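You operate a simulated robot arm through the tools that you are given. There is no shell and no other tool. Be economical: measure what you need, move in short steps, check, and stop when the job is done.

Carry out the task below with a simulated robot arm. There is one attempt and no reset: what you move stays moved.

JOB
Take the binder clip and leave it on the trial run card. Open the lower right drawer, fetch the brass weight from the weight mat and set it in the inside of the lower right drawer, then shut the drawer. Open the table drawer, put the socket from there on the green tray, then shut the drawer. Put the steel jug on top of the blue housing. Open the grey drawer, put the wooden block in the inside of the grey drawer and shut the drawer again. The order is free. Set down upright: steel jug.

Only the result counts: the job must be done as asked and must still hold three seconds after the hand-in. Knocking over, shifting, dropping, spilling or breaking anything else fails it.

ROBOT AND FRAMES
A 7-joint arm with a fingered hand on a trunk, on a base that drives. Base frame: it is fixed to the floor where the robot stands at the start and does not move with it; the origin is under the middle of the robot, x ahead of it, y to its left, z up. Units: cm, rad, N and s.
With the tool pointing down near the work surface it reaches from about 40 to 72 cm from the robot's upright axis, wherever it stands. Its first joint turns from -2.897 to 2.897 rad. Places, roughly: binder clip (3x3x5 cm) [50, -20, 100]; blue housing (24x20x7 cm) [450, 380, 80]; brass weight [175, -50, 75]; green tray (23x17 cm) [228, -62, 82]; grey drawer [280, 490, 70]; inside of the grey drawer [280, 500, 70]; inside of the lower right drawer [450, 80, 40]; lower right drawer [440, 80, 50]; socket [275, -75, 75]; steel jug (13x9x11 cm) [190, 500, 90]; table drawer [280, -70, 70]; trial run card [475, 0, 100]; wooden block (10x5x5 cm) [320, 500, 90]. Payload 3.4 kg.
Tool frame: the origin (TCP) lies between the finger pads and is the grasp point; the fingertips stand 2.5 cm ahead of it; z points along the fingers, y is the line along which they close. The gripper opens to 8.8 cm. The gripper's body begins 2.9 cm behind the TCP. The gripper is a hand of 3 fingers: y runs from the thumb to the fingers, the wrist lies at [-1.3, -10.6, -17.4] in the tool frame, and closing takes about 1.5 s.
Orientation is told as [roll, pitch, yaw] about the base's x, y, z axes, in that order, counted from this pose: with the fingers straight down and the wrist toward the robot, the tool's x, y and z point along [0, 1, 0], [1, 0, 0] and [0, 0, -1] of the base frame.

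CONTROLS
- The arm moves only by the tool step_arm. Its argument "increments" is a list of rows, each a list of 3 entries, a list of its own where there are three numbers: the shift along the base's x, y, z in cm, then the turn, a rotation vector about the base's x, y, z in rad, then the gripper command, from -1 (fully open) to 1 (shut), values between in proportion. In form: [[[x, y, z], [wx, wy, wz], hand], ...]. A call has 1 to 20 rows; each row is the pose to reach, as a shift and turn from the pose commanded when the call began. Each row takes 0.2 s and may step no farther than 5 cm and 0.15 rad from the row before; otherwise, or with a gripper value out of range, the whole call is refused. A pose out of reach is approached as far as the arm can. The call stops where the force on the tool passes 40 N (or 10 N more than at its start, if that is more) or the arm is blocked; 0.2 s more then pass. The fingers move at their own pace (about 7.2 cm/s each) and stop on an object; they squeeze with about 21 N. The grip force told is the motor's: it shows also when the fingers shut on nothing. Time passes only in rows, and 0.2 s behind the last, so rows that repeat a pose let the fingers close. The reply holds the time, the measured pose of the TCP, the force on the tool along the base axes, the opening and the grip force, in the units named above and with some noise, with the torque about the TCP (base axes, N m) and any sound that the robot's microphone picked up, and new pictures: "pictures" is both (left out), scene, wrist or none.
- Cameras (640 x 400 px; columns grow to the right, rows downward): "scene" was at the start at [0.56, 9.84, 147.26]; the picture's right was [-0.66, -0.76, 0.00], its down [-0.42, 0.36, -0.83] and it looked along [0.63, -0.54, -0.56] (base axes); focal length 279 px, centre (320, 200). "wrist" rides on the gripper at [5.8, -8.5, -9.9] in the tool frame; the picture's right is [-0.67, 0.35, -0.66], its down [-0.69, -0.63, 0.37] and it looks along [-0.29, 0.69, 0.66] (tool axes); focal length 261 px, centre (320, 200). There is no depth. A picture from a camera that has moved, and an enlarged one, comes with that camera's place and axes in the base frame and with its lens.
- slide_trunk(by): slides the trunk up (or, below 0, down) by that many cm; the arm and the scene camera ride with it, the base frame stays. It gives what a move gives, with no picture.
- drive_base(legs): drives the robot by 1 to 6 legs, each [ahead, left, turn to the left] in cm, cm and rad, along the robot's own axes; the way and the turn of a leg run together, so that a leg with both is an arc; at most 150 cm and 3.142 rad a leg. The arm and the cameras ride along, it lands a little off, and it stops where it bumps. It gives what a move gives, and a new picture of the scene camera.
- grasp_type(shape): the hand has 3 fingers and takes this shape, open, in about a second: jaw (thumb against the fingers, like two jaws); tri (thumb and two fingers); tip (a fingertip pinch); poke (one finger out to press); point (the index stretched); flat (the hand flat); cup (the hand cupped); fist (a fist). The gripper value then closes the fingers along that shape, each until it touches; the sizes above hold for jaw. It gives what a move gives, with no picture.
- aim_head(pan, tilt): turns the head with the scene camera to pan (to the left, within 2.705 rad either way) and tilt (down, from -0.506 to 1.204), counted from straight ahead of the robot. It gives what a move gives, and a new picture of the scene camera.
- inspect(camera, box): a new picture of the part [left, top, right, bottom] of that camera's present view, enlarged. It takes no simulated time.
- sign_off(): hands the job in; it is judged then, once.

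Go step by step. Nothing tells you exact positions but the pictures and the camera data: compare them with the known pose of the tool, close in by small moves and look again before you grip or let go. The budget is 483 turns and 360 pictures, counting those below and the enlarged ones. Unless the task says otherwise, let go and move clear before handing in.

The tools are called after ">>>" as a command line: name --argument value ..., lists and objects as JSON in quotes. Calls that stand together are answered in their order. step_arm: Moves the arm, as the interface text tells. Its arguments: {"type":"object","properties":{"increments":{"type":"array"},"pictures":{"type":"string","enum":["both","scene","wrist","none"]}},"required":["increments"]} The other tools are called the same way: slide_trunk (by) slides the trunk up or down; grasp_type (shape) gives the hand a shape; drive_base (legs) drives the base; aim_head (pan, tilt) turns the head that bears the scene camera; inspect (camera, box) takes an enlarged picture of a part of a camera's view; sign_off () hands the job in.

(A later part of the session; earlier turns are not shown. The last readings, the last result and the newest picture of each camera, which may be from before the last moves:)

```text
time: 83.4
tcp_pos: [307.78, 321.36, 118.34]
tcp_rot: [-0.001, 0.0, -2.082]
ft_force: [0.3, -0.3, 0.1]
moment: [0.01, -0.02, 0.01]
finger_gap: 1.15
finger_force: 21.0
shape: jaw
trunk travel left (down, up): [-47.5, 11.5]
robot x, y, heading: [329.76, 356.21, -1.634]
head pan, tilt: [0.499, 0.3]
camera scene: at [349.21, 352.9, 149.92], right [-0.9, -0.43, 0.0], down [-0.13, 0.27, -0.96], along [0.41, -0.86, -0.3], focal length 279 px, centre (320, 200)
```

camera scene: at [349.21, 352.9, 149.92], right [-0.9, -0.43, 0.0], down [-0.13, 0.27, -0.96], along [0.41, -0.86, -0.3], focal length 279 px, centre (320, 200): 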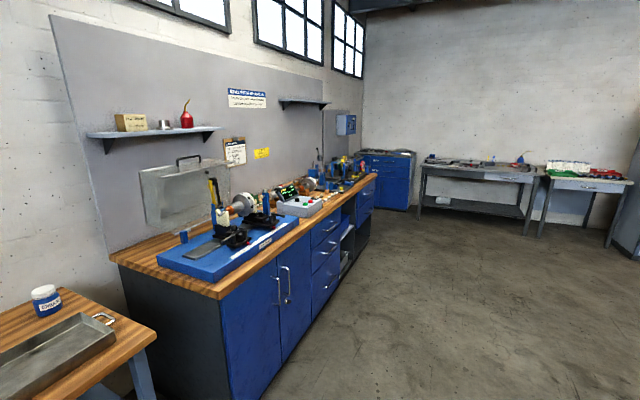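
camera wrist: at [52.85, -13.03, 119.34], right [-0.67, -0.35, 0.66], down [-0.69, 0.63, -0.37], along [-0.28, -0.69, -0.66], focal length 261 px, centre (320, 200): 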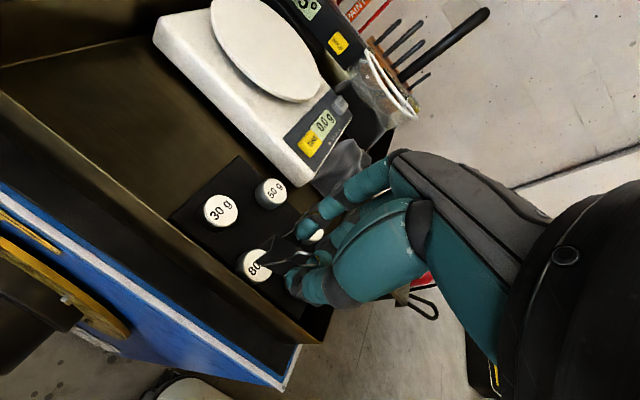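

>>> drive_base --legs '[[0, 0, 0.063], [150, 0, 0], [140, 0, 0]]'

>>> aim_head --pan 0.9 --tilt 0.45

```text
time: 97.7
tcp_pos: [321.53, 33.14, 118.38]
tcp_rot: [-0.001, 0.001, -1.969]
ft_force: [-0.5, 0.3, 0.7]
moment: [0.0, -0.05, -0.03]
finger_gap: 1.14
finger_force: 20.9
shape: jaw
trunk travel left (down, up): [-47.5, 11.5]
robot x, y, heading: [339.04, 70.33, -1.521]
head pan, tilt: [0.499, 0.3]
camera scene: at [359.23, 69.06, 149.92], right [-0.85, -0.52, 0.0], down [-0.15, 0.25, -0.96], along [0.5, -0.81, -0.3], focal length 279 px, centre (320, 200)
```

scene: 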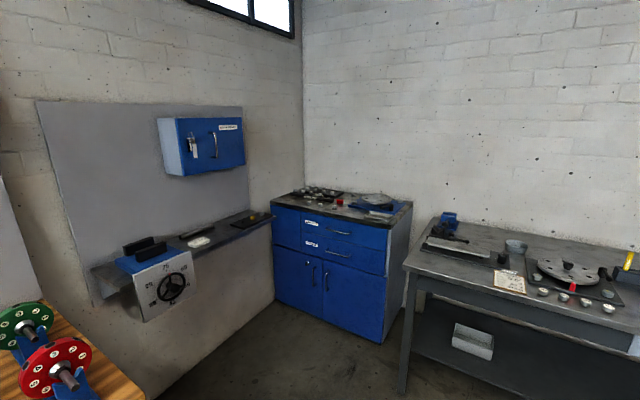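

```text
time: 98.5
tcp_pos: [321.48, 33.19, 118.39]
tcp_rot: [0.0, -0.001, -1.97]
ft_force: [0.0, -0.1, 0.0]
moment: [0.01, 0.0, 0.03]
finger_gap: 1.17
finger_force: 21.1
shape: jaw
trunk travel left (down, up): [-47.5, 11.5]
robot x, y, heading: [339.03, 70.41, -1.515]
head pan, tilt: [0.901, 0.45]
camera scene: at [361.83, 71.69, 148.53], right [-0.58, -0.81, 0.0], down [-0.35, 0.25, -0.9], along [0.73, -0.52, -0.43], focal length 279 px, centre (320, 200)
```

scene: 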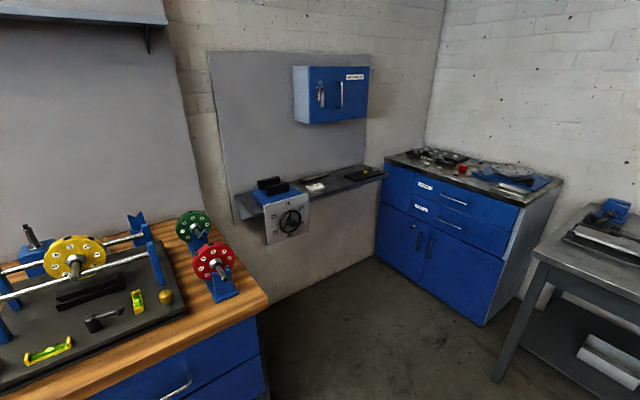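

>>> inspect --camera "scene" --box '[220, 160, 400, 260]'

```text
3.56 times, centred on (310, 210) of scene
camera zoom: at [361.83, 71.69, 148.53], right [-0.58, -0.81, 0.0], down [-0.35, 0.25, -0.9], along [0.73, -0.52, -0.43], focal length 992 px, centre (356, 164)
```

zoom: 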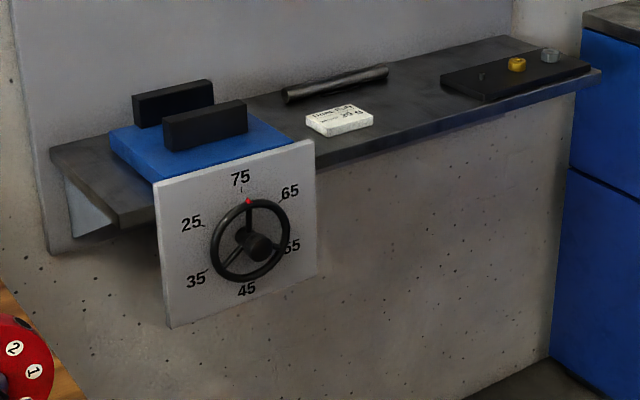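

The white TRIAL RUN card lies on the wall shelf. I turn to face it and come closer.

>>> drive_base --legs '[[0, 0, 1.515], [0, -66, 0], [55, 0, 0]]'

>>> aim_head --pan -0.1 --tilt 0.7

```text
time: 108.6
tcp_pos: [426.18, -20.1, 118.32]
tcp_rot: [0.0, -0.001, -0.51]
ft_force: [-0.1, 0.0, -0.8]
moment: [0.01, 0.03, 0.01]
finger_gap: 1.11
finger_force: 20.9
shape: jaw
trunk travel left (down, up): [-47.5, 11.5]
robot x, y, heading: [391.01, 1.51, -0.061]
head pan, tilt: [0.901, 0.45]
camera scene: at [392.09, 24.2, 148.53], right [0.74, -0.67, 0.0], down [-0.29, -0.32, -0.9], along [0.6, 0.67, -0.44], focal length 279 px, centre (320, 200)
```

scene: 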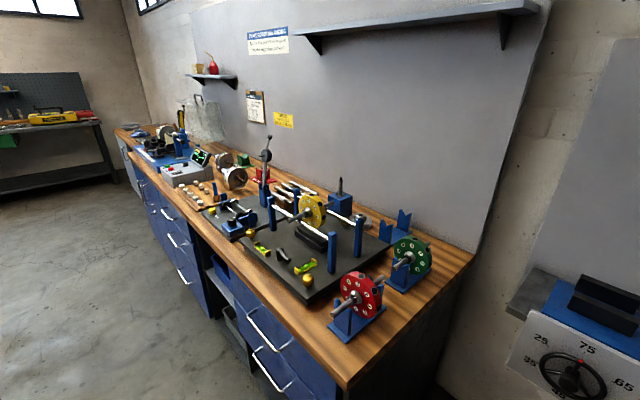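

```text
time: 109.8
tcp_pos: [426.13, -20.23, 118.34]
tcp_rot: [0.0, 0.0, -0.51]
ft_force: [0.3, -0.4, 0.6]
moment: [-0.01, 0.0, 0.02]
finger_gap: 1.14
finger_force: 20.9
shape: jaw
trunk travel left (down, up): [-47.5, 11.5]
robot x, y, heading: [391.29, 1.25, -0.055]
head pan, tilt: [-0.099, 0.7]
camera scene: at [394.32, 16.01, 146.31], right [-0.16, -0.99, 0.0], down [-0.64, 0.1, -0.77], along [0.76, -0.12, -0.64], focal length 279 px, centre (320, 200)
```

scene: 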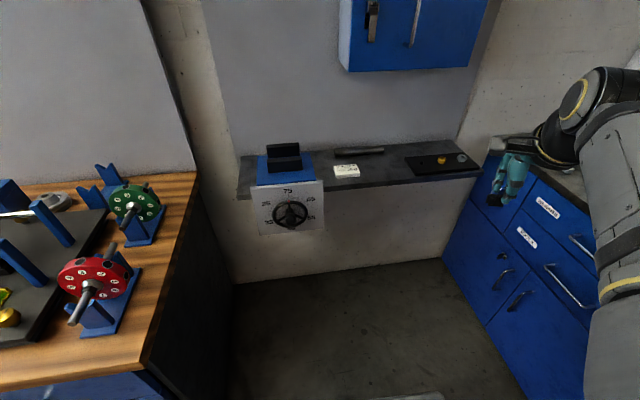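

The card is at about [478,-7.5,89]. I move closer and lower the trunk a little.

>>> drive_base --legs '[[24, 0, 0.055]]'

>>> slide_trunk --by -12

>>> aim_head --pan -0.2 --tilt 0.75

>>> inspect --camera "scene" --box '[220, 100, 460, 250]'

```text
time: 111.6
tcp_pos: [450.69, -18.98, 118.45]
tcp_rot: [-0.001, 0.0, -0.456]
ft_force: [-0.2, 0.0, 0.2]
moment: [0.02, 0.01, 0.0]
finger_gap: 1.14
finger_force: 21.1
shape: jaw
trunk travel left (down, up): [-47.5, 11.5]
robot x, y, heading: [414.35, 0.61, -0.006]
head pan, tilt: [-0.099, 0.7]
camera scene: at [416.99, 15.41, 146.31], right [-0.1, -0.99, 0.0], down [-0.64, 0.07, -0.76], along [0.76, -0.08, -0.64], focal length 279 px, centre (320, 200)
```

scene: 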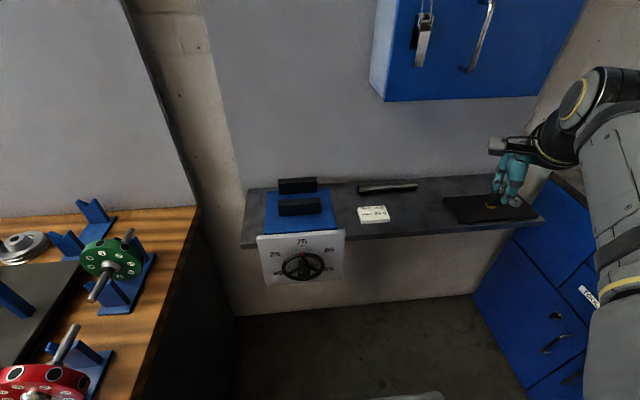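

```text
time: 113.1
tcp_pos: [450.72, -18.91, 106.43]
tcp_rot: [-0.001, 0.0, -0.456]
ft_force: [-0.5, -0.2, -0.7]
moment: [0.02, 0.01, -0.01]
finger_gap: 1.14
finger_force: 21.7
shape: jaw
trunk travel left (down, up): [-35.5, 23.5]
robot x, y, heading: [414.47, 0.27, -0.003]
head pan, tilt: [-0.099, 0.7]
```

```text
time: 113.8
tcp_pos: [450.71, -18.84, 106.33]
tcp_rot: [0.0, 0.0, -0.456]
ft_force: [-0.6, 0.0, 0.2]
moment: [-0.01, 0.0, 0.0]
finger_gap: 1.15
finger_force: 21.1
shape: jaw
trunk travel left (down, up): [-35.5, 23.5]
robot x, y, heading: [414.77, 0.69, -0.002]
head pan, tilt: [-0.201, 0.75]
camera scene: at [416.61, 14.6, 133.89], right [-0.2, -0.98, 0.0], down [-0.67, 0.14, -0.73], along [0.72, -0.15, -0.68], focal length 279 px, centre (320, 200)
```

scene: 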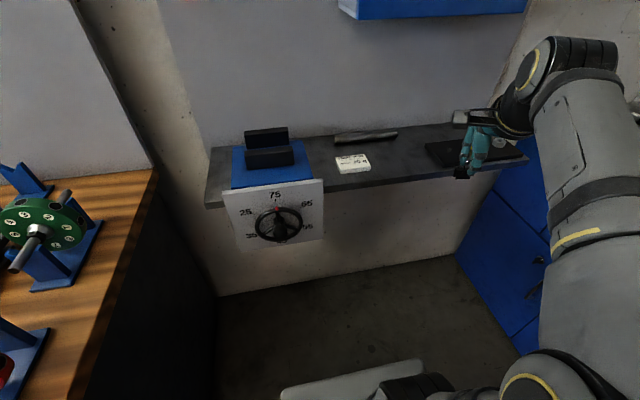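

```text
2.67 times, centred on (340, 175) of scene
camera zoom: at [416.61, 14.6, 133.89], right [-0.2, -0.98, 0.0], down [-0.67, 0.14, -0.73], along [0.72, -0.15, -0.68], focal length 744 px, centre (267, 267)
```

zoom: 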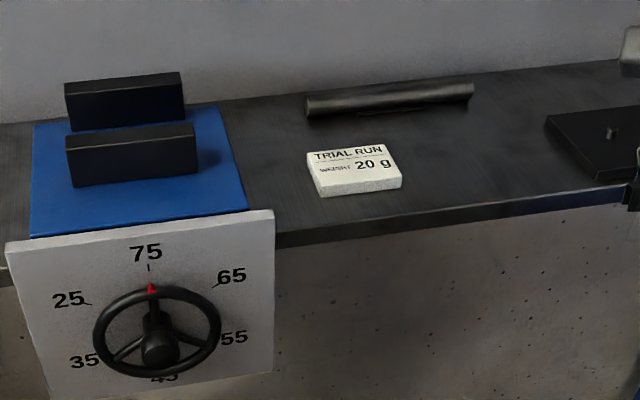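

>>> step_arm --increments '[[[3, 2, -1], [0, 0, 0], 1], [[7, 4, -2], [0, 0, 0], 1], [[11, 6, -3], [0, 0, 0], 1], [[15, 8, -4], [0, 0, 0], 1], [[19, 10, -4.5], [0, 0, 0], 1], [[23, 12.5, -5], [0, 0, 0], 1]]'

>>> inspect --camera "scene" --box '[280, 90, 460, 210]'

```text
time: 115.2
tcp_pos: [473.8, -6.52, 101.29]
tcp_rot: [0.001, 0.001, -0.456]
ft_force: [0.1, -0.5, 0.5]
moment: [0.0, 0.03, 0.0]
finger_gap: 1.16
finger_force: 20.5
shape: jaw
trunk travel left (down, up): [-35.5, 23.5]
robot x, y, heading: [414.73, 0.75, -0.006]
head pan, tilt: [-0.201, 0.75]
camera scene: at [416.62, 14.6, 133.89], right [-0.2, -0.98, 0.0], down [-0.67, 0.14, -0.73], along [0.72, -0.15, -0.68], focal length 279 px, centre (320, 200)
camera wrist: at [468.59, 2.37, 111.27], right [0.02, -0.76, 0.65], down [-0.87, -0.34, -0.37], along [0.5, -0.56, -0.66], focal length 261 px, centre (320, 200)
```

scene: 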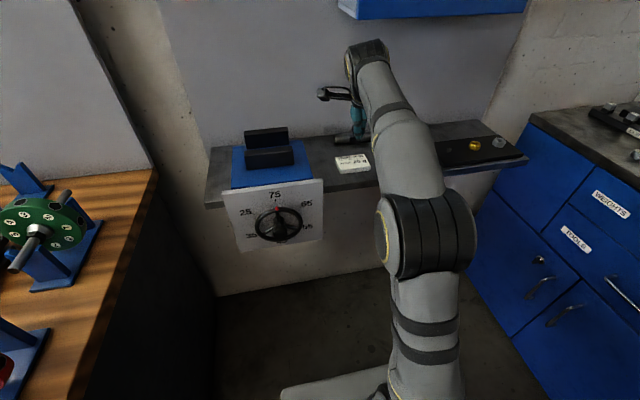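
wrist: 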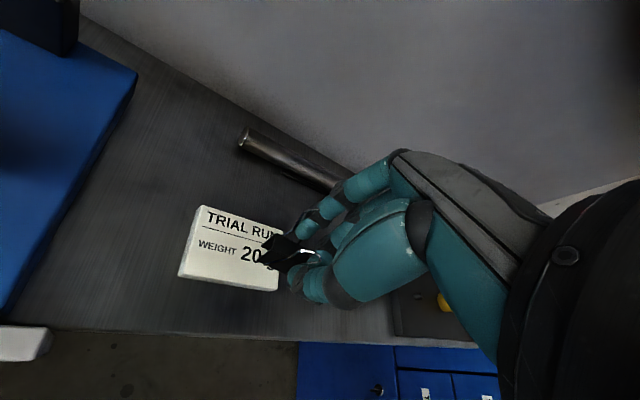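

```text
3.33 times, centred on (370, 150) of scene
camera zoom: at [416.62, 14.6, 133.89], right [-0.2, -0.98, 0.0], down [-0.67, 0.14, -0.73], along [0.72, -0.15, -0.68], focal length 930 px, centre (153, 367)
```

zoom: 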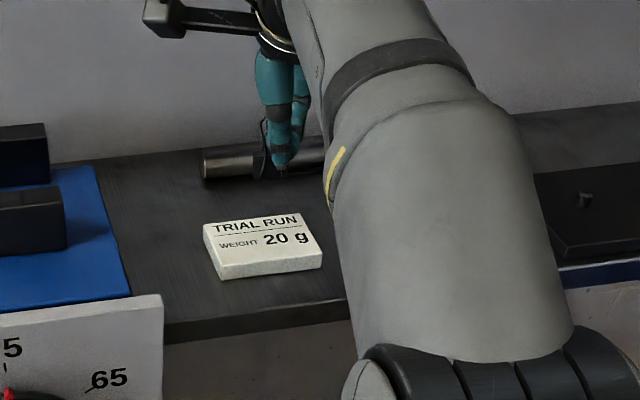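

The card spans about x 473–478.5, y −10.3 to −2.2. I shift slightly and lower until contact.

>>> step_arm --increments '[[[1.5, 0.6, 0], [0, 0, 0], 1], [[1.5, 0.6, -1.5], [0, 0, 0], 1], [[1.5, 0.6, -2.7], [0, 0, 0], 1]]' --pictures "wrist"

>>> inspect --camera "wrist" --box '[180, 160, 400, 320]'

>>> inspect --camera "scene" --box '[320, 110, 400, 180]'

```text
time: 116.0
tcp_pos: [475.13, -5.98, 98.57]
tcp_rot: [0.001, -0.001, -0.456]
ft_force: [-1.1, -0.4, 0.9]
moment: [0.02, -0.01, 0.03]
finger_gap: 1.15
finger_force: 21.5
shape: jaw
trunk travel left (down, up): [-35.5, 23.5]
robot x, y, heading: [414.76, 0.82, -0.006]
head pan, tilt: [-0.201, 0.75]
camera wrist: at [469.96, 2.95, 108.55], right [0.02, -0.76, 0.66], down [-0.87, -0.34, -0.37], along [0.5, -0.56, -0.66], focal length 261 px, centre (320, 200)
```

wrist: 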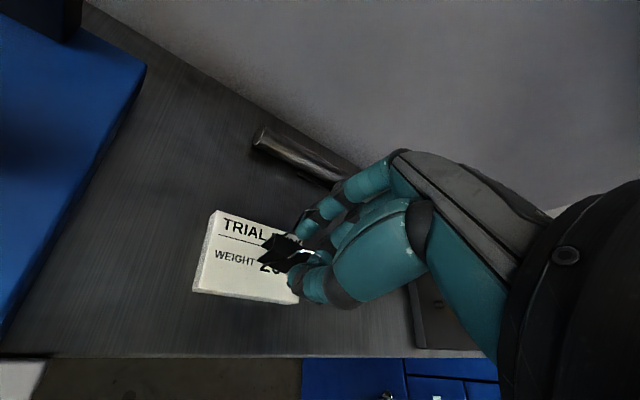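

```text
2.50 times, centred on (290, 240) of wrist
camera zoom: at [469.96, 2.95, 108.55], right [0.02, -0.76, 0.66], down [-0.87, -0.34, -0.37], along [0.5, -0.56, -0.66], focal length 652 px, centre (395, 100)
```

zoom: 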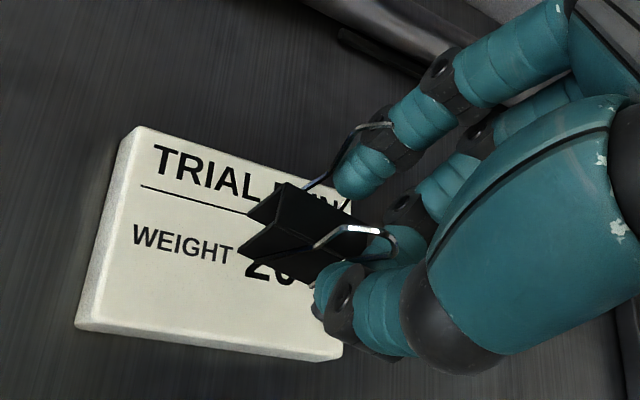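

```text
5.71 times, centred on (360, 145) of scene
camera zoom: at [416.6, 14.6, 133.89], right [-0.2, -0.98, 0.0], down [-0.67, 0.14, -0.73], along [0.72, -0.15, -0.68], focal length 1594 px, centre (91, 514)
```

zoom: 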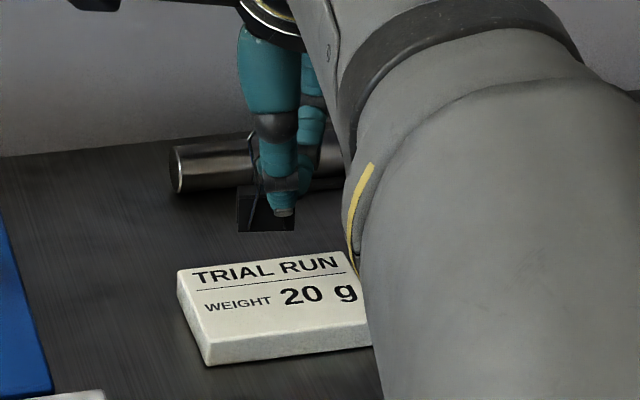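

>>> step_arm --increments '[[[0.2, 0, -1], [0, 0, 0], 1], [[0.3, 0, -2], [0, 0, 0], 1], [[0.3, 0, -3], [0, 0, 0], 1]]' --pictures "wrist"

>>> inspect --camera "wrist" --box '[180, 160, 400, 320]'

>>> inspect --camera "scene" --box '[320, 110, 400, 180]'

```text
time: 116.8
tcp_pos: [475.44, -6.03, 95.54]
tcp_rot: [0.0, 0.001, -0.455]
ft_force: [-0.7, -0.1, -1.1]
moment: [-0.01, -0.01, 0.0]
finger_gap: 1.16
finger_force: 21.1
shape: jaw
trunk travel left (down, up): [-35.5, 23.5]
robot x, y, heading: [414.31, 0.6, -0.003]
head pan, tilt: [-0.201, 0.75]
camera wrist: at [470.18, 2.94, 105.55], right [0.02, -0.76, 0.66], down [-0.87, -0.34, -0.37], along [0.5, -0.56, -0.66], focal length 261 px, centre (320, 200)
```

wrist: 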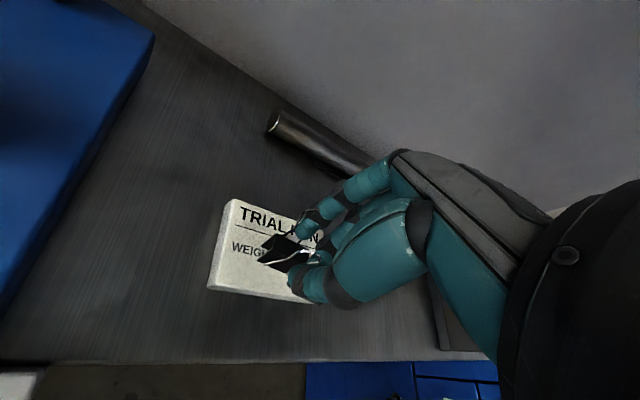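

```text
2.50 times, centred on (290, 240) of wrist
camera zoom: at [470.18, 2.94, 105.55], right [0.02, -0.76, 0.66], down [-0.87, -0.34, -0.37], along [0.5, -0.56, -0.66], focal length 652 px, centre (395, 100)
```

zoom: 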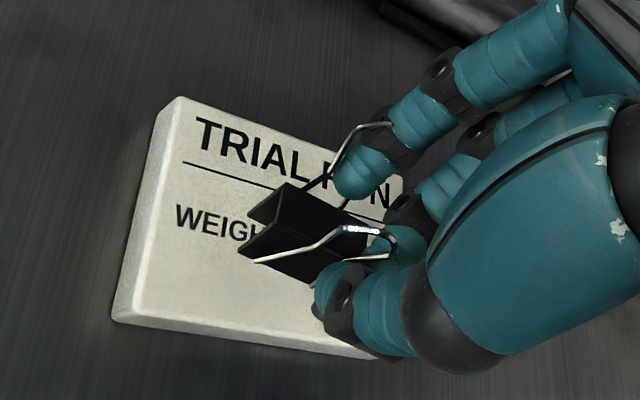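

```text
5.71 times, centred on (360, 145) of scene
camera zoom: at [416.61, 14.6, 133.89], right [-0.2, -0.98, 0.0], down [-0.67, 0.14, -0.73], along [0.72, -0.15, -0.68], focal length 1594 px, centre (91, 514)
```

zoom: 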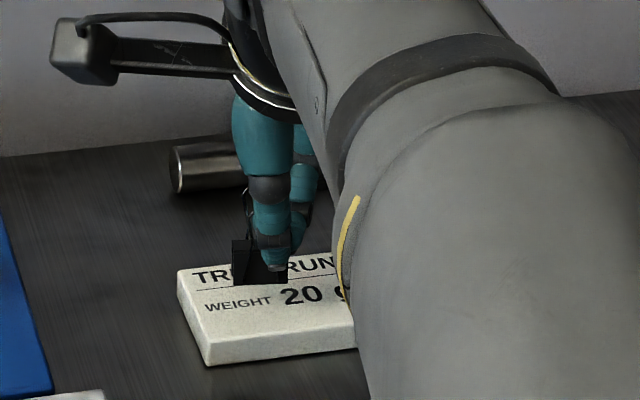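

>>> step_arm --increments '[[[0, 0, -0.5], [0, 0, 0], 1], [[0, 0, -1], [0, 0, 0], 1], [[0, 0, -1.4], [0, 0, 0], 1]]' --pictures "wrist"

>>> inspect --camera "wrist" --box '[180, 160, 400, 320]'

>>> inspect --camera "scene" --box '[320, 110, 400, 180]'

```text
time: 117.6
tcp_pos: [475.41, -5.93, 94.27]
tcp_rot: [-0.002, -0.002, -0.454]
ft_force: [-0.9, -0.6, 0.1]
moment: [-0.02, 0.01, -0.04]
finger_gap: 1.14
finger_force: 21.3
shape: jaw
trunk travel left (down, up): [-35.5, 23.5]
robot x, y, heading: [414.53, 0.28, -0.008]
head pan, tilt: [-0.201, 0.75]
camera wrist: at [470.27, 2.97, 104.27], right [0.02, -0.76, 0.66], down [-0.87, -0.34, -0.37], along [0.5, -0.56, -0.66], focal length 261 px, centre (320, 200)
```

wrist: 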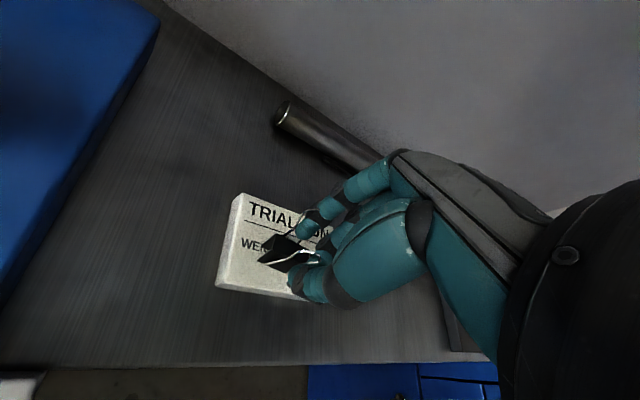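

```text
2.50 times, centred on (290, 240) of wrist
camera zoom: at [470.27, 2.97, 104.27], right [0.02, -0.76, 0.66], down [-0.87, -0.34, -0.37], along [0.5, -0.56, -0.66], focal length 652 px, centre (395, 100)
```

zoom: 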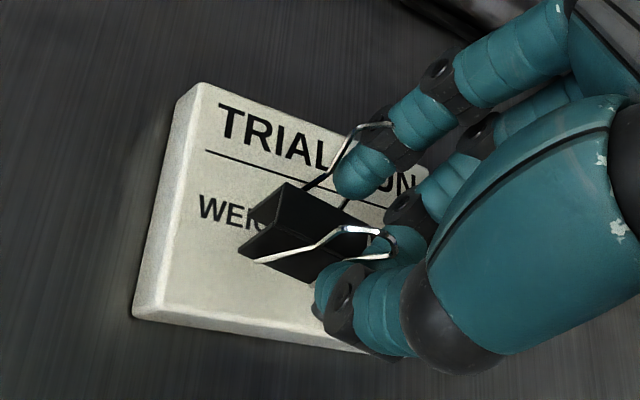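

```text
5.71 times, centred on (360, 145) of scene
camera zoom: at [416.61, 14.6, 133.89], right [-0.2, -0.98, 0.0], down [-0.67, 0.14, -0.73], along [0.72, -0.15, -0.68], focal length 1594 px, centre (91, 514)
```

zoom: 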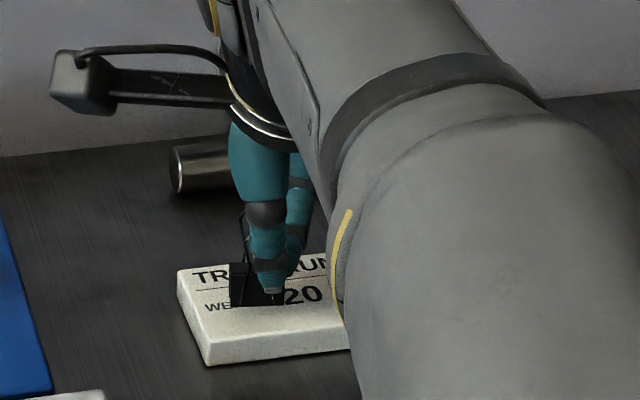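

>>> step_arm --increments '[[[0, -0.2, -0.4], [0, 0, 0], 1], [[0, -0.4, -0.8], [0, 0, 0], 1], [[0, -0.4, -1.2], [0, 0, 0], 1]]' --pictures "none"

>>> inspect --camera "wrist" --box '[180, 160, 400, 320]'

>>> inspect --camera "scene" --box '[320, 110, 400, 180]'

```text
time: 118.4
tcp_pos: [475.47, -6.25, 93.45]
tcp_rot: [0.004, -0.006, -0.455]
ft_force: [-2.1, 0.8, 20.9]
moment: [0.06, 0.07, 0.0]
finger_gap: 1.24
finger_force: 21.2
shape: jaw
trunk travel left (down, up): [-35.5, 23.5]
robot x, y, heading: [414.54, 0.81, -0.009]
head pan, tilt: [-0.201, 0.75]
```

```text
2.50 times, centred on (290, 240) of wrist
camera zoom: at [470.12, 2.66, 103.41], right [0.01, -0.75, 0.66], down [-0.86, -0.34, -0.37], along [0.5, -0.56, -0.66], focal length 652 px, centre (395, 100)
```

zoom: 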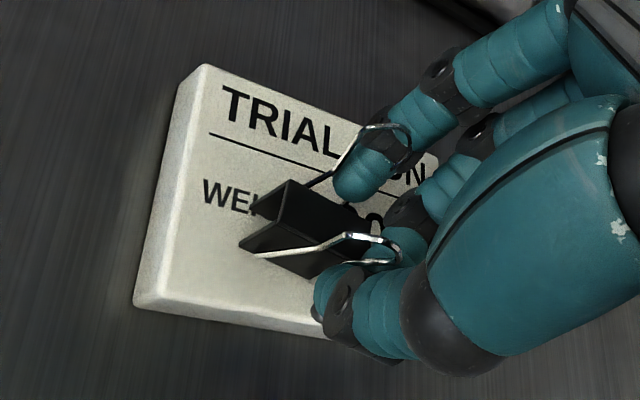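

```text
5.71 times, centred on (360, 145) of scene
camera zoom: at [416.35, 14.64, 133.93], right [-0.2, -0.98, 0.0], down [-0.67, 0.14, -0.73], along [0.72, -0.15, -0.68], focal length 1594 px, centre (91, 514)
```

zoom: 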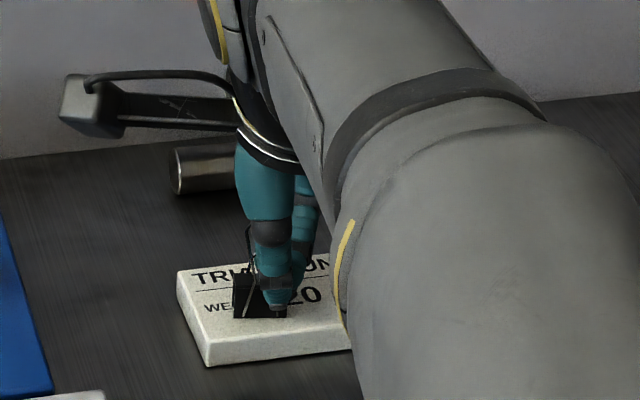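

Contact at 21 N: the clip stands on the card. I relieve the pressure slightly and open a bit.

>>> step_arm --increments '[[[0, 0, 0.4], [0, 0, 0], 1], [[0, 0, 0.4], [0, 0, 0], 0.65], [[0, 0, 0.4], [0, 0, 0], 0.5], [[0, 0, 0.4], [0, 0, 0], 0.4]]' --pictures "none"

>>> inspect --camera "wrist" --box '[180, 160, 400, 320]'

```text
time: 119.4
tcp_pos: [475.59, -6.13, 93.33]
tcp_rot: [-0.002, 0.004, -0.455]
ft_force: [0.5, 0.2, 0.3]
moment: [-0.01, -0.01, -0.02]
finger_gap: 2.61
finger_force: 0.0
shape: jaw
trunk travel left (down, up): [-35.5, 23.5]
robot x, y, heading: [414.69, 0.66, -0.008]
head pan, tilt: [-0.201, 0.75]
```

```text
2.50 times, centred on (290, 240) of wrist
camera zoom: at [470.31, 2.64, 103.32], right [0.02, -0.76, 0.66], down [-0.87, -0.34, -0.36], along [0.5, -0.56, -0.66], focal length 652 px, centre (395, 100)
```

zoom: 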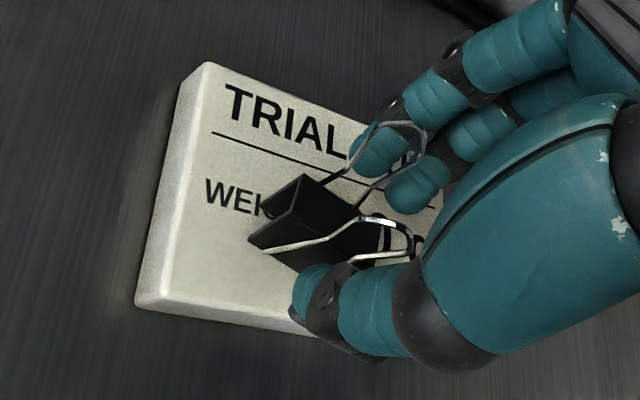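

>>> step_arm --increments '[[[0, 0, 0], [0, 0, 0], 0.2], [[0, 0, 0], [0, 0, 0], 0.0], [[0, 0, 0], [0, 0, 0], -0.2]]' --pictures "none"

>>> inspect --camera "wrist" --box '[180, 160, 400, 320]'

```text
time: 120.2
tcp_pos: [475.55, -6.28, 93.48]
tcp_rot: [0.002, 0.001, -0.457]
ft_force: [-0.5, -0.1, 0.5]
moment: [-0.01, 0.02, 0.0]
finger_gap: 5.23
finger_force: 0.0
shape: jaw
trunk travel left (down, up): [-35.5, 23.5]
robot x, y, heading: [414.48, 0.95, -0.003]
head pan, tilt: [-0.201, 0.75]
```

```text
2.50 times, centred on (290, 240) of wrist
camera zoom: at [470.29, 2.64, 103.47], right [0.02, -0.76, 0.66], down [-0.87, -0.34, -0.37], along [0.5, -0.56, -0.66], focal length 652 px, centre (395, 100)
```

zoom: 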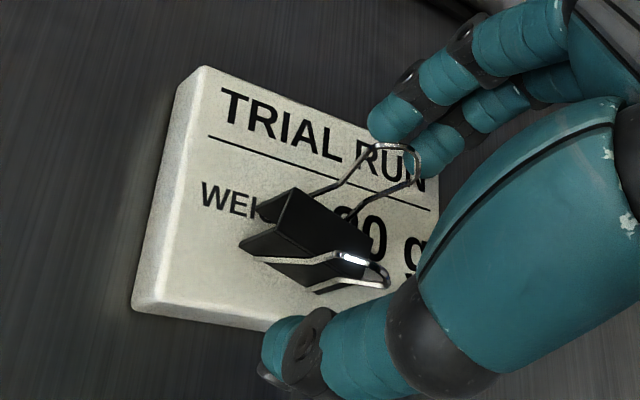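

The clip stands free on the card. I raise and retreat.

>>> step_arm --increments '[[[0, 0, 3], [0, 0, 0], -0.2], [[0, 0, 7], [0, 0, 0], -0.2], [[-4, 0, 10], [0, 0, 0], -0.2], [[-8.5, -1, 11], [0, 0, 0], -0.2], [[-13, -3, 11], [0, 0, 0], -0.2], [[-17, -6, 11], [0, 0, 0], -0.2], [[-21, -9, 11], [0, 0, 0], -0.2], [[-25, -12, 12], [0, 0, 0], -1]]' --pictures "scene"

>>> inspect --camera "scene" --box '[310, 120, 410, 180]'

```text
refused: row 8 steps farther than a row can; nothing moved
```

```text
6.40 times, centred on (360, 150) of scene
camera zoom: at [416.61, 14.6, 133.88], right [-0.2, -0.98, 0.0], down [-0.67, 0.14, -0.73], along [0.72, -0.15, -0.68], focal length 1786 px, centre (64, 520)
```

zoom: 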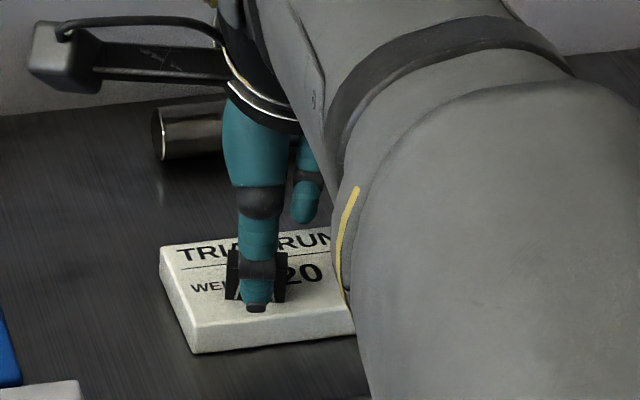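

>>> step_arm --increments '[[[0, 0, 3], [0, 0, 0], -0.2], [[0, 0, 7], [0, 0, 0], -0.2], [[-3.5, 0, 10], [0, 0, 0], -0.2], [[-8, -1, 11], [0, 0, 0], -0.2], [[-12, -3, 11], [0, 0, 0], -0.2], [[-16, -6, 11], [0, 0, 0], -0.2], [[-20, -9, 11], [0, 0, 0], -0.2], [[-24, -11.5, 11.5], [0, 0, 0], -1]]' --pictures "scene"

>>> inspect --camera "scene" --box '[310, 120, 410, 180]'

```text
time: 122.0
tcp_pos: [451.42, -17.65, 104.97]
tcp_rot: [0.0, -0.001, -0.453]
ft_force: [-0.5, -0.4, 0.8]
moment: [-0.02, 0.0, -0.01]
finger_gap: 8.75
finger_force: 0.1
shape: jaw
trunk travel left (down, up): [-35.5, 23.5]
robot x, y, heading: [414.66, 0.73, -0.009]
head pan, tilt: [-0.201, 0.75]
camera scene: at [416.61, 14.6, 133.88], right [-0.2, -0.98, 0.0], down [-0.67, 0.14, -0.73], along [0.72, -0.15, -0.68], focal length 279 px, centre (320, 200)
```

scene: 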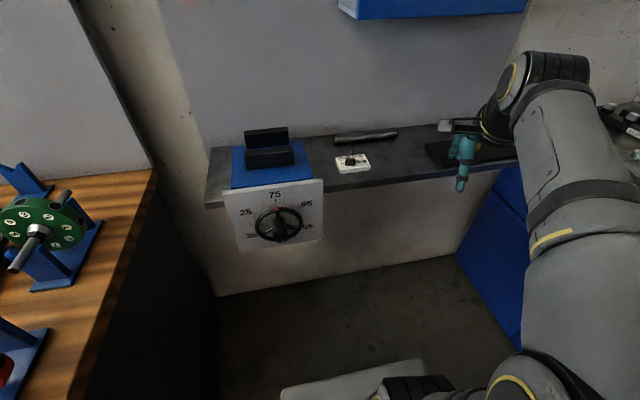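

```text
6.40 times, centred on (360, 150) of scene
camera zoom: at [416.61, 14.6, 133.88], right [-0.2, -0.98, 0.0], down [-0.67, 0.14, -0.73], along [0.72, -0.15, -0.68], focal length 1786 px, centre (64, 520)
```

zoom: 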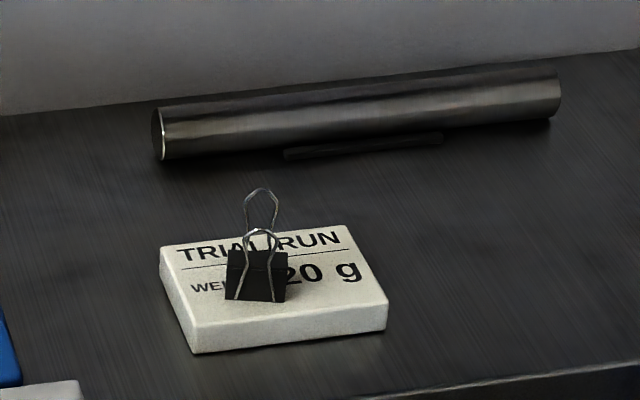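

The clip stands on the card. Next the lower right drawer of the blue bench: I back off and look at its front.

>>> drive_base --legs '[[-64, 0, 0], [0, 80, 0]]'

>>> aim_head --pan -0.1 --tilt 0.65

```text
time: 129.4
tcp_pos: [387.92, 61.63, 104.92]
tcp_rot: [-0.001, 0.001, -0.472]
ft_force: [0.3, 0.3, -0.1]
moment: [0.01, 0.0, -0.01]
finger_gap: 8.77
finger_force: 0.0
shape: jaw
trunk travel left (down, up): [-35.5, 23.5]
robot x, y, heading: [350.95, 80.4, -0.021]
head pan, tilt: [-0.201, 0.75]
camera scene: at [353.62, 94.54, 133.89], right [-0.22, -0.98, 0.0], down [-0.67, 0.15, -0.73], along [0.71, -0.16, -0.68], focal length 279 px, centre (320, 200)
```

scene: 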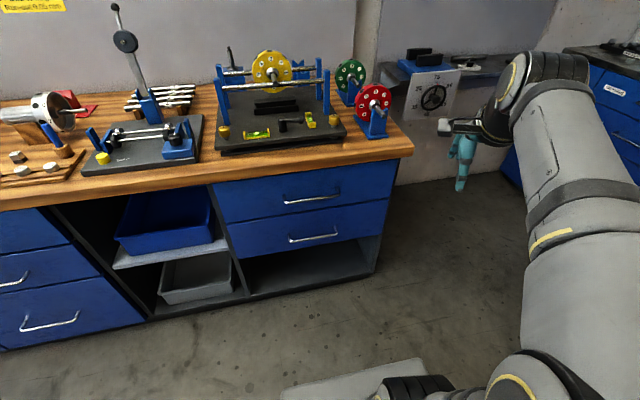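

```text
time: 130.1
tcp_pos: [387.92, 61.66, 105.03]
tcp_rot: [0.001, 0.0, -0.472]
ft_force: [0.8, 0.3, -0.1]
moment: [0.01, -0.01, 0.0]
finger_gap: 8.78
finger_force: 0.1
shape: jaw
trunk travel left (down, up): [-35.5, 23.5]
robot x, y, heading: [351.45, 80.45, -0.017]
head pan, tilt: [-0.099, 0.649]
camera scene: at [354.16, 95.32, 134.74], right [-0.12, -0.99, 0.0], down [-0.6, 0.07, -0.8], along [0.79, -0.1, -0.6], focal length 279 px, centre (320, 200)
```

scene: 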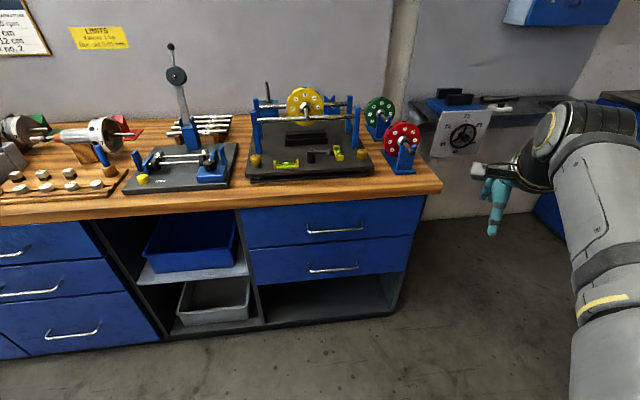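

>>> slide_trunk --by -30

>>> aim_head --pan -0.1 --tilt 0.6

>>> inspect --camera "scene" --box '[240, 130, 420, 250]'

```text
time: 133.1
tcp_pos: [387.95, 61.56, 74.85]
tcp_rot: [-0.001, -0.001, -0.47]
ft_force: [1.0, -0.5, -0.4]
moment: [0.01, -0.02, 0.03]
finger_gap: 8.74
finger_force: 0.0
shape: jaw
trunk travel left (down, up): [-5.5, 53.5]
robot x, y, heading: [351.29, 80.42, -0.02]
head pan, tilt: [-0.099, 0.649]
```

```text
time: 133.7
tcp_pos: [387.94, 61.54, 75.08]
tcp_rot: [0.001, 0.0, -0.471]
ft_force: [0.2, 0.1, -0.6]
moment: [0.02, 0.04, 0.01]
finger_gap: 8.76
finger_force: 0.1
shape: jaw
trunk travel left (down, up): [-5.5, 53.5]
robot x, y, heading: [351.26, 80.84, -0.018]
head pan, tilt: [-0.099, 0.6]
camera scene: at [354.32, 95.3, 105.17], right [-0.12, -0.99, 0.0], down [-0.56, 0.07, -0.82], along [0.82, -0.1, -0.57], focal length 279 px, centre (320, 200)
```

scene: 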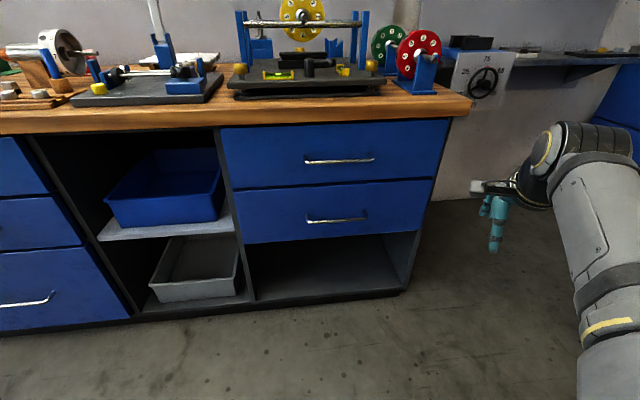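

```text
3.33 times, centred on (330, 190) of scene
camera zoom: at [354.32, 95.3, 105.17], right [-0.12, -0.99, 0.0], down [-0.56, 0.07, -0.82], along [0.82, -0.1, -0.57], focal length 930 px, centre (287, 233)
```

zoom: 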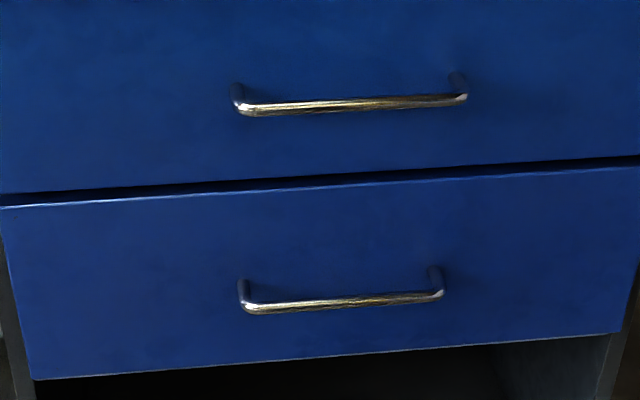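

The lower drawer's handle bar is at about [423,81.6,49], along y. I turn the hand to point forward with the fingers closing vertically.

>>> step_arm --increments '[[[0, 4, 0], [0, 0, 0.12], -1], [[0, 8, 0], [0, 0, 0.24], -1], [[0, 12, 0], [0, 0, 0.36], -1], [[0, 16, -2], [0, 0, 0.47], -1], [[0, 20, -4], [0, 0, 0.47], -1]]' --pictures "none"

>>> step_arm --increments '[[[1, 0, -2], [0, -0.15, 0], -1], [[3, 0, -4], [0, -0.3, 0], -1], [[5, 0, -6], [0, -0.45, 0], -1], [[7, 0, -8], [0, -0.6, 0], -1], [[9, 0, -10], [0, -0.75, 0], -1], [[12, 0, -12], [0, -0.9, 0], -1], [[15, 0, -14], [0, -1.05, 0], -1], [[18, 0, -16], [0, -1.2, 0], -1]]'

```text
time: 134.9
tcp_pos: [388.06, 81.65, 70.8]
tcp_rot: [-0.003, 0.0, 0.0]
ft_force: [-0.7, -0.9, 0.1]
moment: [-0.02, 0.02, 0.01]
finger_gap: 8.78
finger_force: 0.1
shape: jaw
trunk travel left (down, up): [-5.5, 53.5]
robot x, y, heading: [351.68, 80.74, -0.02]
head pan, tilt: [-0.099, 0.6]
```

```text
time: 136.7
tcp_pos: [405.97, 81.61, 55.0]
tcp_rot: [0.002, -1.202, -0.003]
ft_force: [0.0, 0.8, -0.2]
moment: [0.0, -0.06, 0.0]
finger_gap: 8.8
finger_force: 0.1
shape: jaw
out of reach, approached as far as the arm can: row 4, 5, 6
trunk travel left (down, up): [-5.5, 53.5]
robot x, y, heading: [351.39, 80.67, -0.025]
head pan, tilt: [-0.099, 0.6]
camera scene: at [354.29, 95.3, 105.18], right [-0.12, -0.99, 0.0], down [-0.56, 0.07, -0.83], along [0.82, -0.1, -0.56], focal length 279 px, centre (320, 200)
camera wrist: at [393.48, 87.38, 50.62], right [-0.49, -0.67, 0.56], down [0.11, -0.68, -0.72], along [0.87, -0.29, 0.41], focal length 261 px, centre (320, 200)
```

scene: 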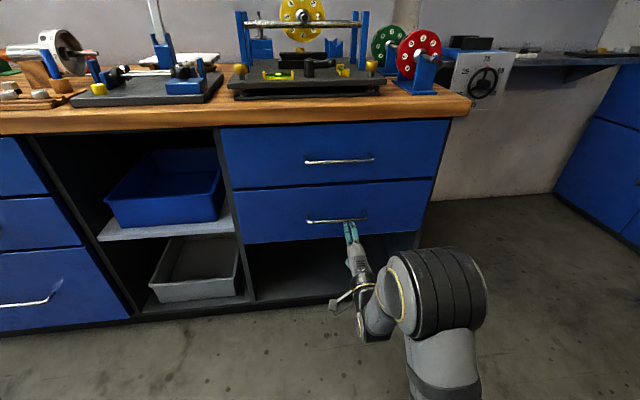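
wrist: 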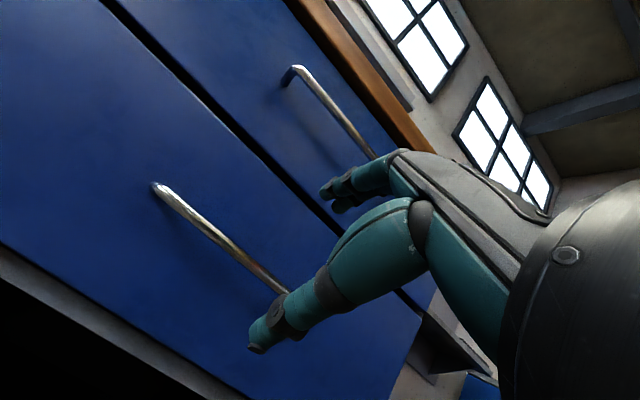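

>>> step_arm --increments '[[[3, 0, -1.5], [0, 0, 0], -1], [[6, 0, -2], [0, 0, 0], -1], [[8, 0, -2.3], [0, 0, 0], -1]]'

>>> inspect --camera "scene" --box '[270, 180, 420, 280]'

```text
time: 137.5
tcp_pos: [413.83, 81.67, 52.61]
tcp_rot: [0.005, -1.2, -0.003]
ft_force: [-0.8, 1.6, 0.1]
moment: [-0.02, 0.02, 0.01]
finger_gap: 8.76
finger_force: 0.0
shape: jaw
trunk travel left (down, up): [-5.5, 53.5]
robot x, y, heading: [351.37, 80.51, -0.023]
head pan, tilt: [-0.099, 0.6]
camera scene: at [354.31, 95.31, 105.17], right [-0.12, -0.99, 0.0], down [-0.56, 0.07, -0.83], along [0.82, -0.1, -0.56], focal length 279 px, centre (320, 200)
camera wrist: at [401.44, 87.44, 48.33], right [-0.48, -0.67, 0.56], down [0.11, -0.68, -0.72], along [0.87, -0.29, 0.41], focal length 261 px, centre (320, 200)
```

scene: 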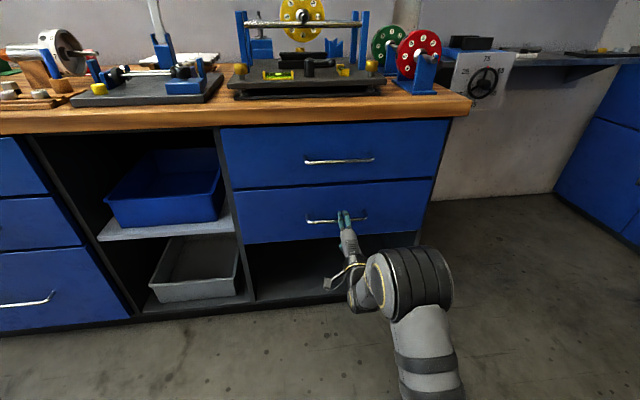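
wrist: 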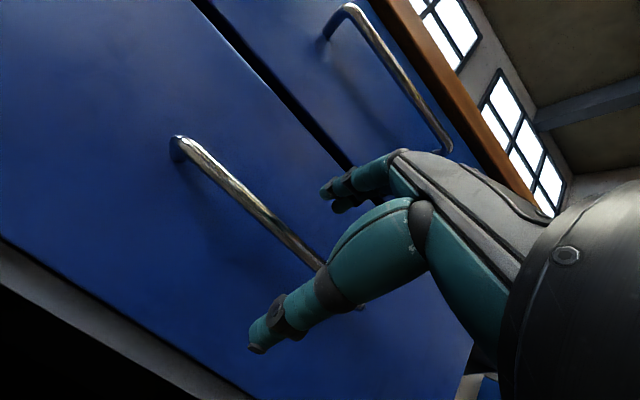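

```text
4.00 times, centred on (345, 230) of scene
camera zoom: at [354.31, 95.31, 105.17], right [-0.12, -0.99, 0.0], down [-0.56, 0.07, -0.83], along [0.82, -0.1, -0.56], focal length 1116 px, centre (220, 80)
```

zoom: 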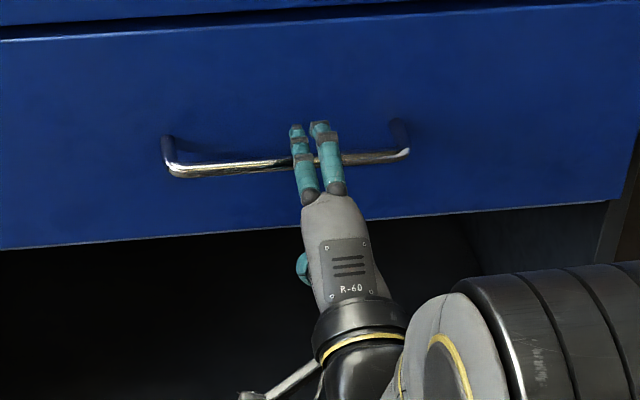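

>>> step_arm --increments '[[[3, 0, 0.1], [0, 0, 0], -1], [[5.5, 0, 0.2], [0, 0, 0], -1], [[6.7, 0, 0.3], [0, 0, 0], -1]]' --pictures "wrist"

>>> inspect --camera "scene" --box '[270, 180, 420, 280]'

```text
time: 138.2
tcp_pos: [418.88, 81.8, 53.17]
tcp_rot: [0.004, -1.208, -0.002]
ft_force: [-37.8, -0.4, 3.3]
moment: [-0.02, -1.59, -0.13]
finger_gap: 8.45
finger_force: 0.0
shape: jaw
trunk travel left (down, up): [-5.5, 53.5]
robot x, y, heading: [351.38, 80.59, -0.015]
head pan, tilt: [-0.099, 0.6]
stopped in row 3: the force on the tool passed its limit at 86 N (the readings are from after the stop); the commanded pose is now the measured one
camera wrist: at [406.38, 87.46, 48.72], right [-0.49, -0.67, 0.56], down [0.12, -0.68, -0.72], along [0.86, -0.28, 0.41], focal length 261 px, centre (320, 200)
```

wrist: 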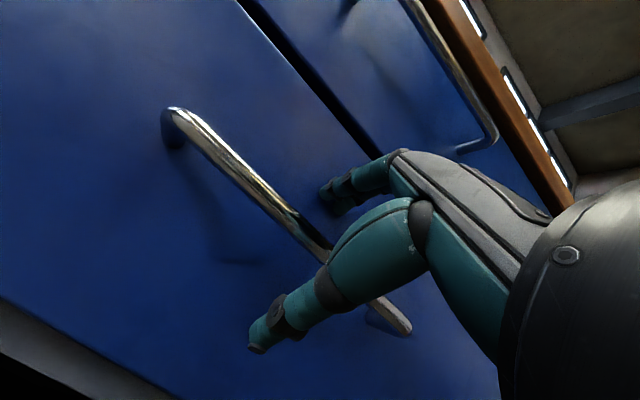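

```text
4.00 times, centred on (345, 230) of scene
camera zoom: at [353.96, 95.3, 105.19], right [-0.12, -0.99, 0.0], down [-0.56, 0.07, -0.83], along [0.82, -0.1, -0.56], focal length 1116 px, centre (220, 80)
```

zoom: 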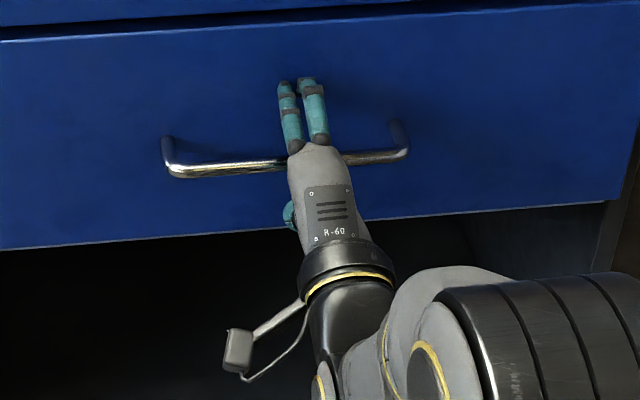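

The tips touch the panel with the bar between thumb and fingers. I back off slightly and close.

>>> step_arm --increments '[[[-0.8, 0, 0], [0, 0, 0], -0.5], [[-0.8, 0, 0], [0, 0, 0], 0], [[-0.8, 0, 0], [0, 0, 0], 0.5], [[-0.8, 0, 0], [0, 0, 0], 1], [[-0.8, 0, 0], [0, 0, 0], 1], [[-0.8, 0, 0], [0, 0, 0], 1], [[-0.8, 0, 0], [0, 0, 0], 1]]' --pictures "wrist"

```text
time: 139.8
tcp_pos: [418.23, 81.71, 52.95]
tcp_rot: [0.003, -1.201, -0.004]
ft_force: [6.1, 0.3, -5.4]
moment: [0.01, -0.01, -0.01]
finger_gap: 0.04
finger_force: 21.0
shape: jaw
trunk travel left (down, up): [-5.5, 53.5]
robot x, y, heading: [351.08, 80.45, -0.017]
head pan, tilt: [-0.099, 0.6]
camera wrist: at [405.81, 87.45, 48.5], right [-0.48, -0.67, 0.56], down [0.11, -0.68, -0.72], along [0.87, -0.28, 0.41], focal length 261 px, centre (320, 200)
```

wrist: 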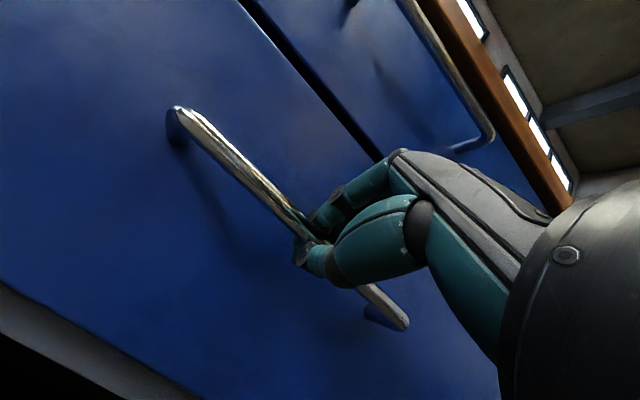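

>>> step_arm --increments '[[[-1.5, 0, 0], [0, 0, 0], 1], [[-3, 0, 0], [0, 0, 0], 1], [[-4.5, 0, 0], [0, 0, 0], 1], [[-6, 0, 0], [0, 0, 0], 1]]' --pictures "scene"

```text
time: 140.8
tcp_pos: [412.2, 81.81, 52.9]
tcp_rot: [0.005, -1.2, -0.003]
ft_force: [-2.4, -2.5, -5.7]
moment: [0.01, 0.05, -0.03]
finger_gap: 0.06
finger_force: 21.2
shape: jaw
trunk travel left (down, up): [-5.5, 53.5]
robot x, y, heading: [351.35, 80.47, -0.017]
head pan, tilt: [-0.099, 0.6]
camera scene: at [354.33, 95.3, 105.17], right [-0.12, -0.99, 0.0], down [-0.56, 0.07, -0.82], along [0.82, -0.1, -0.57], focal length 279 px, centre (320, 200)
```

scene: 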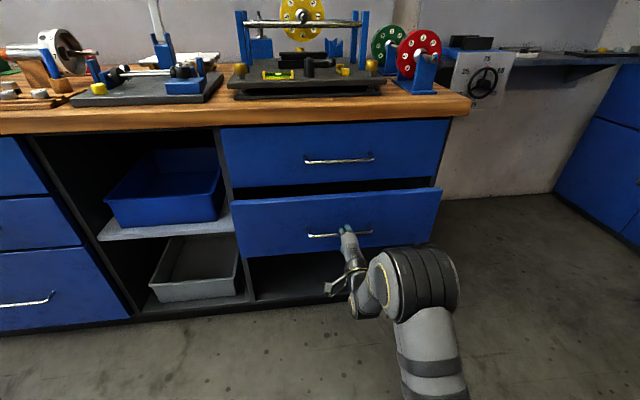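

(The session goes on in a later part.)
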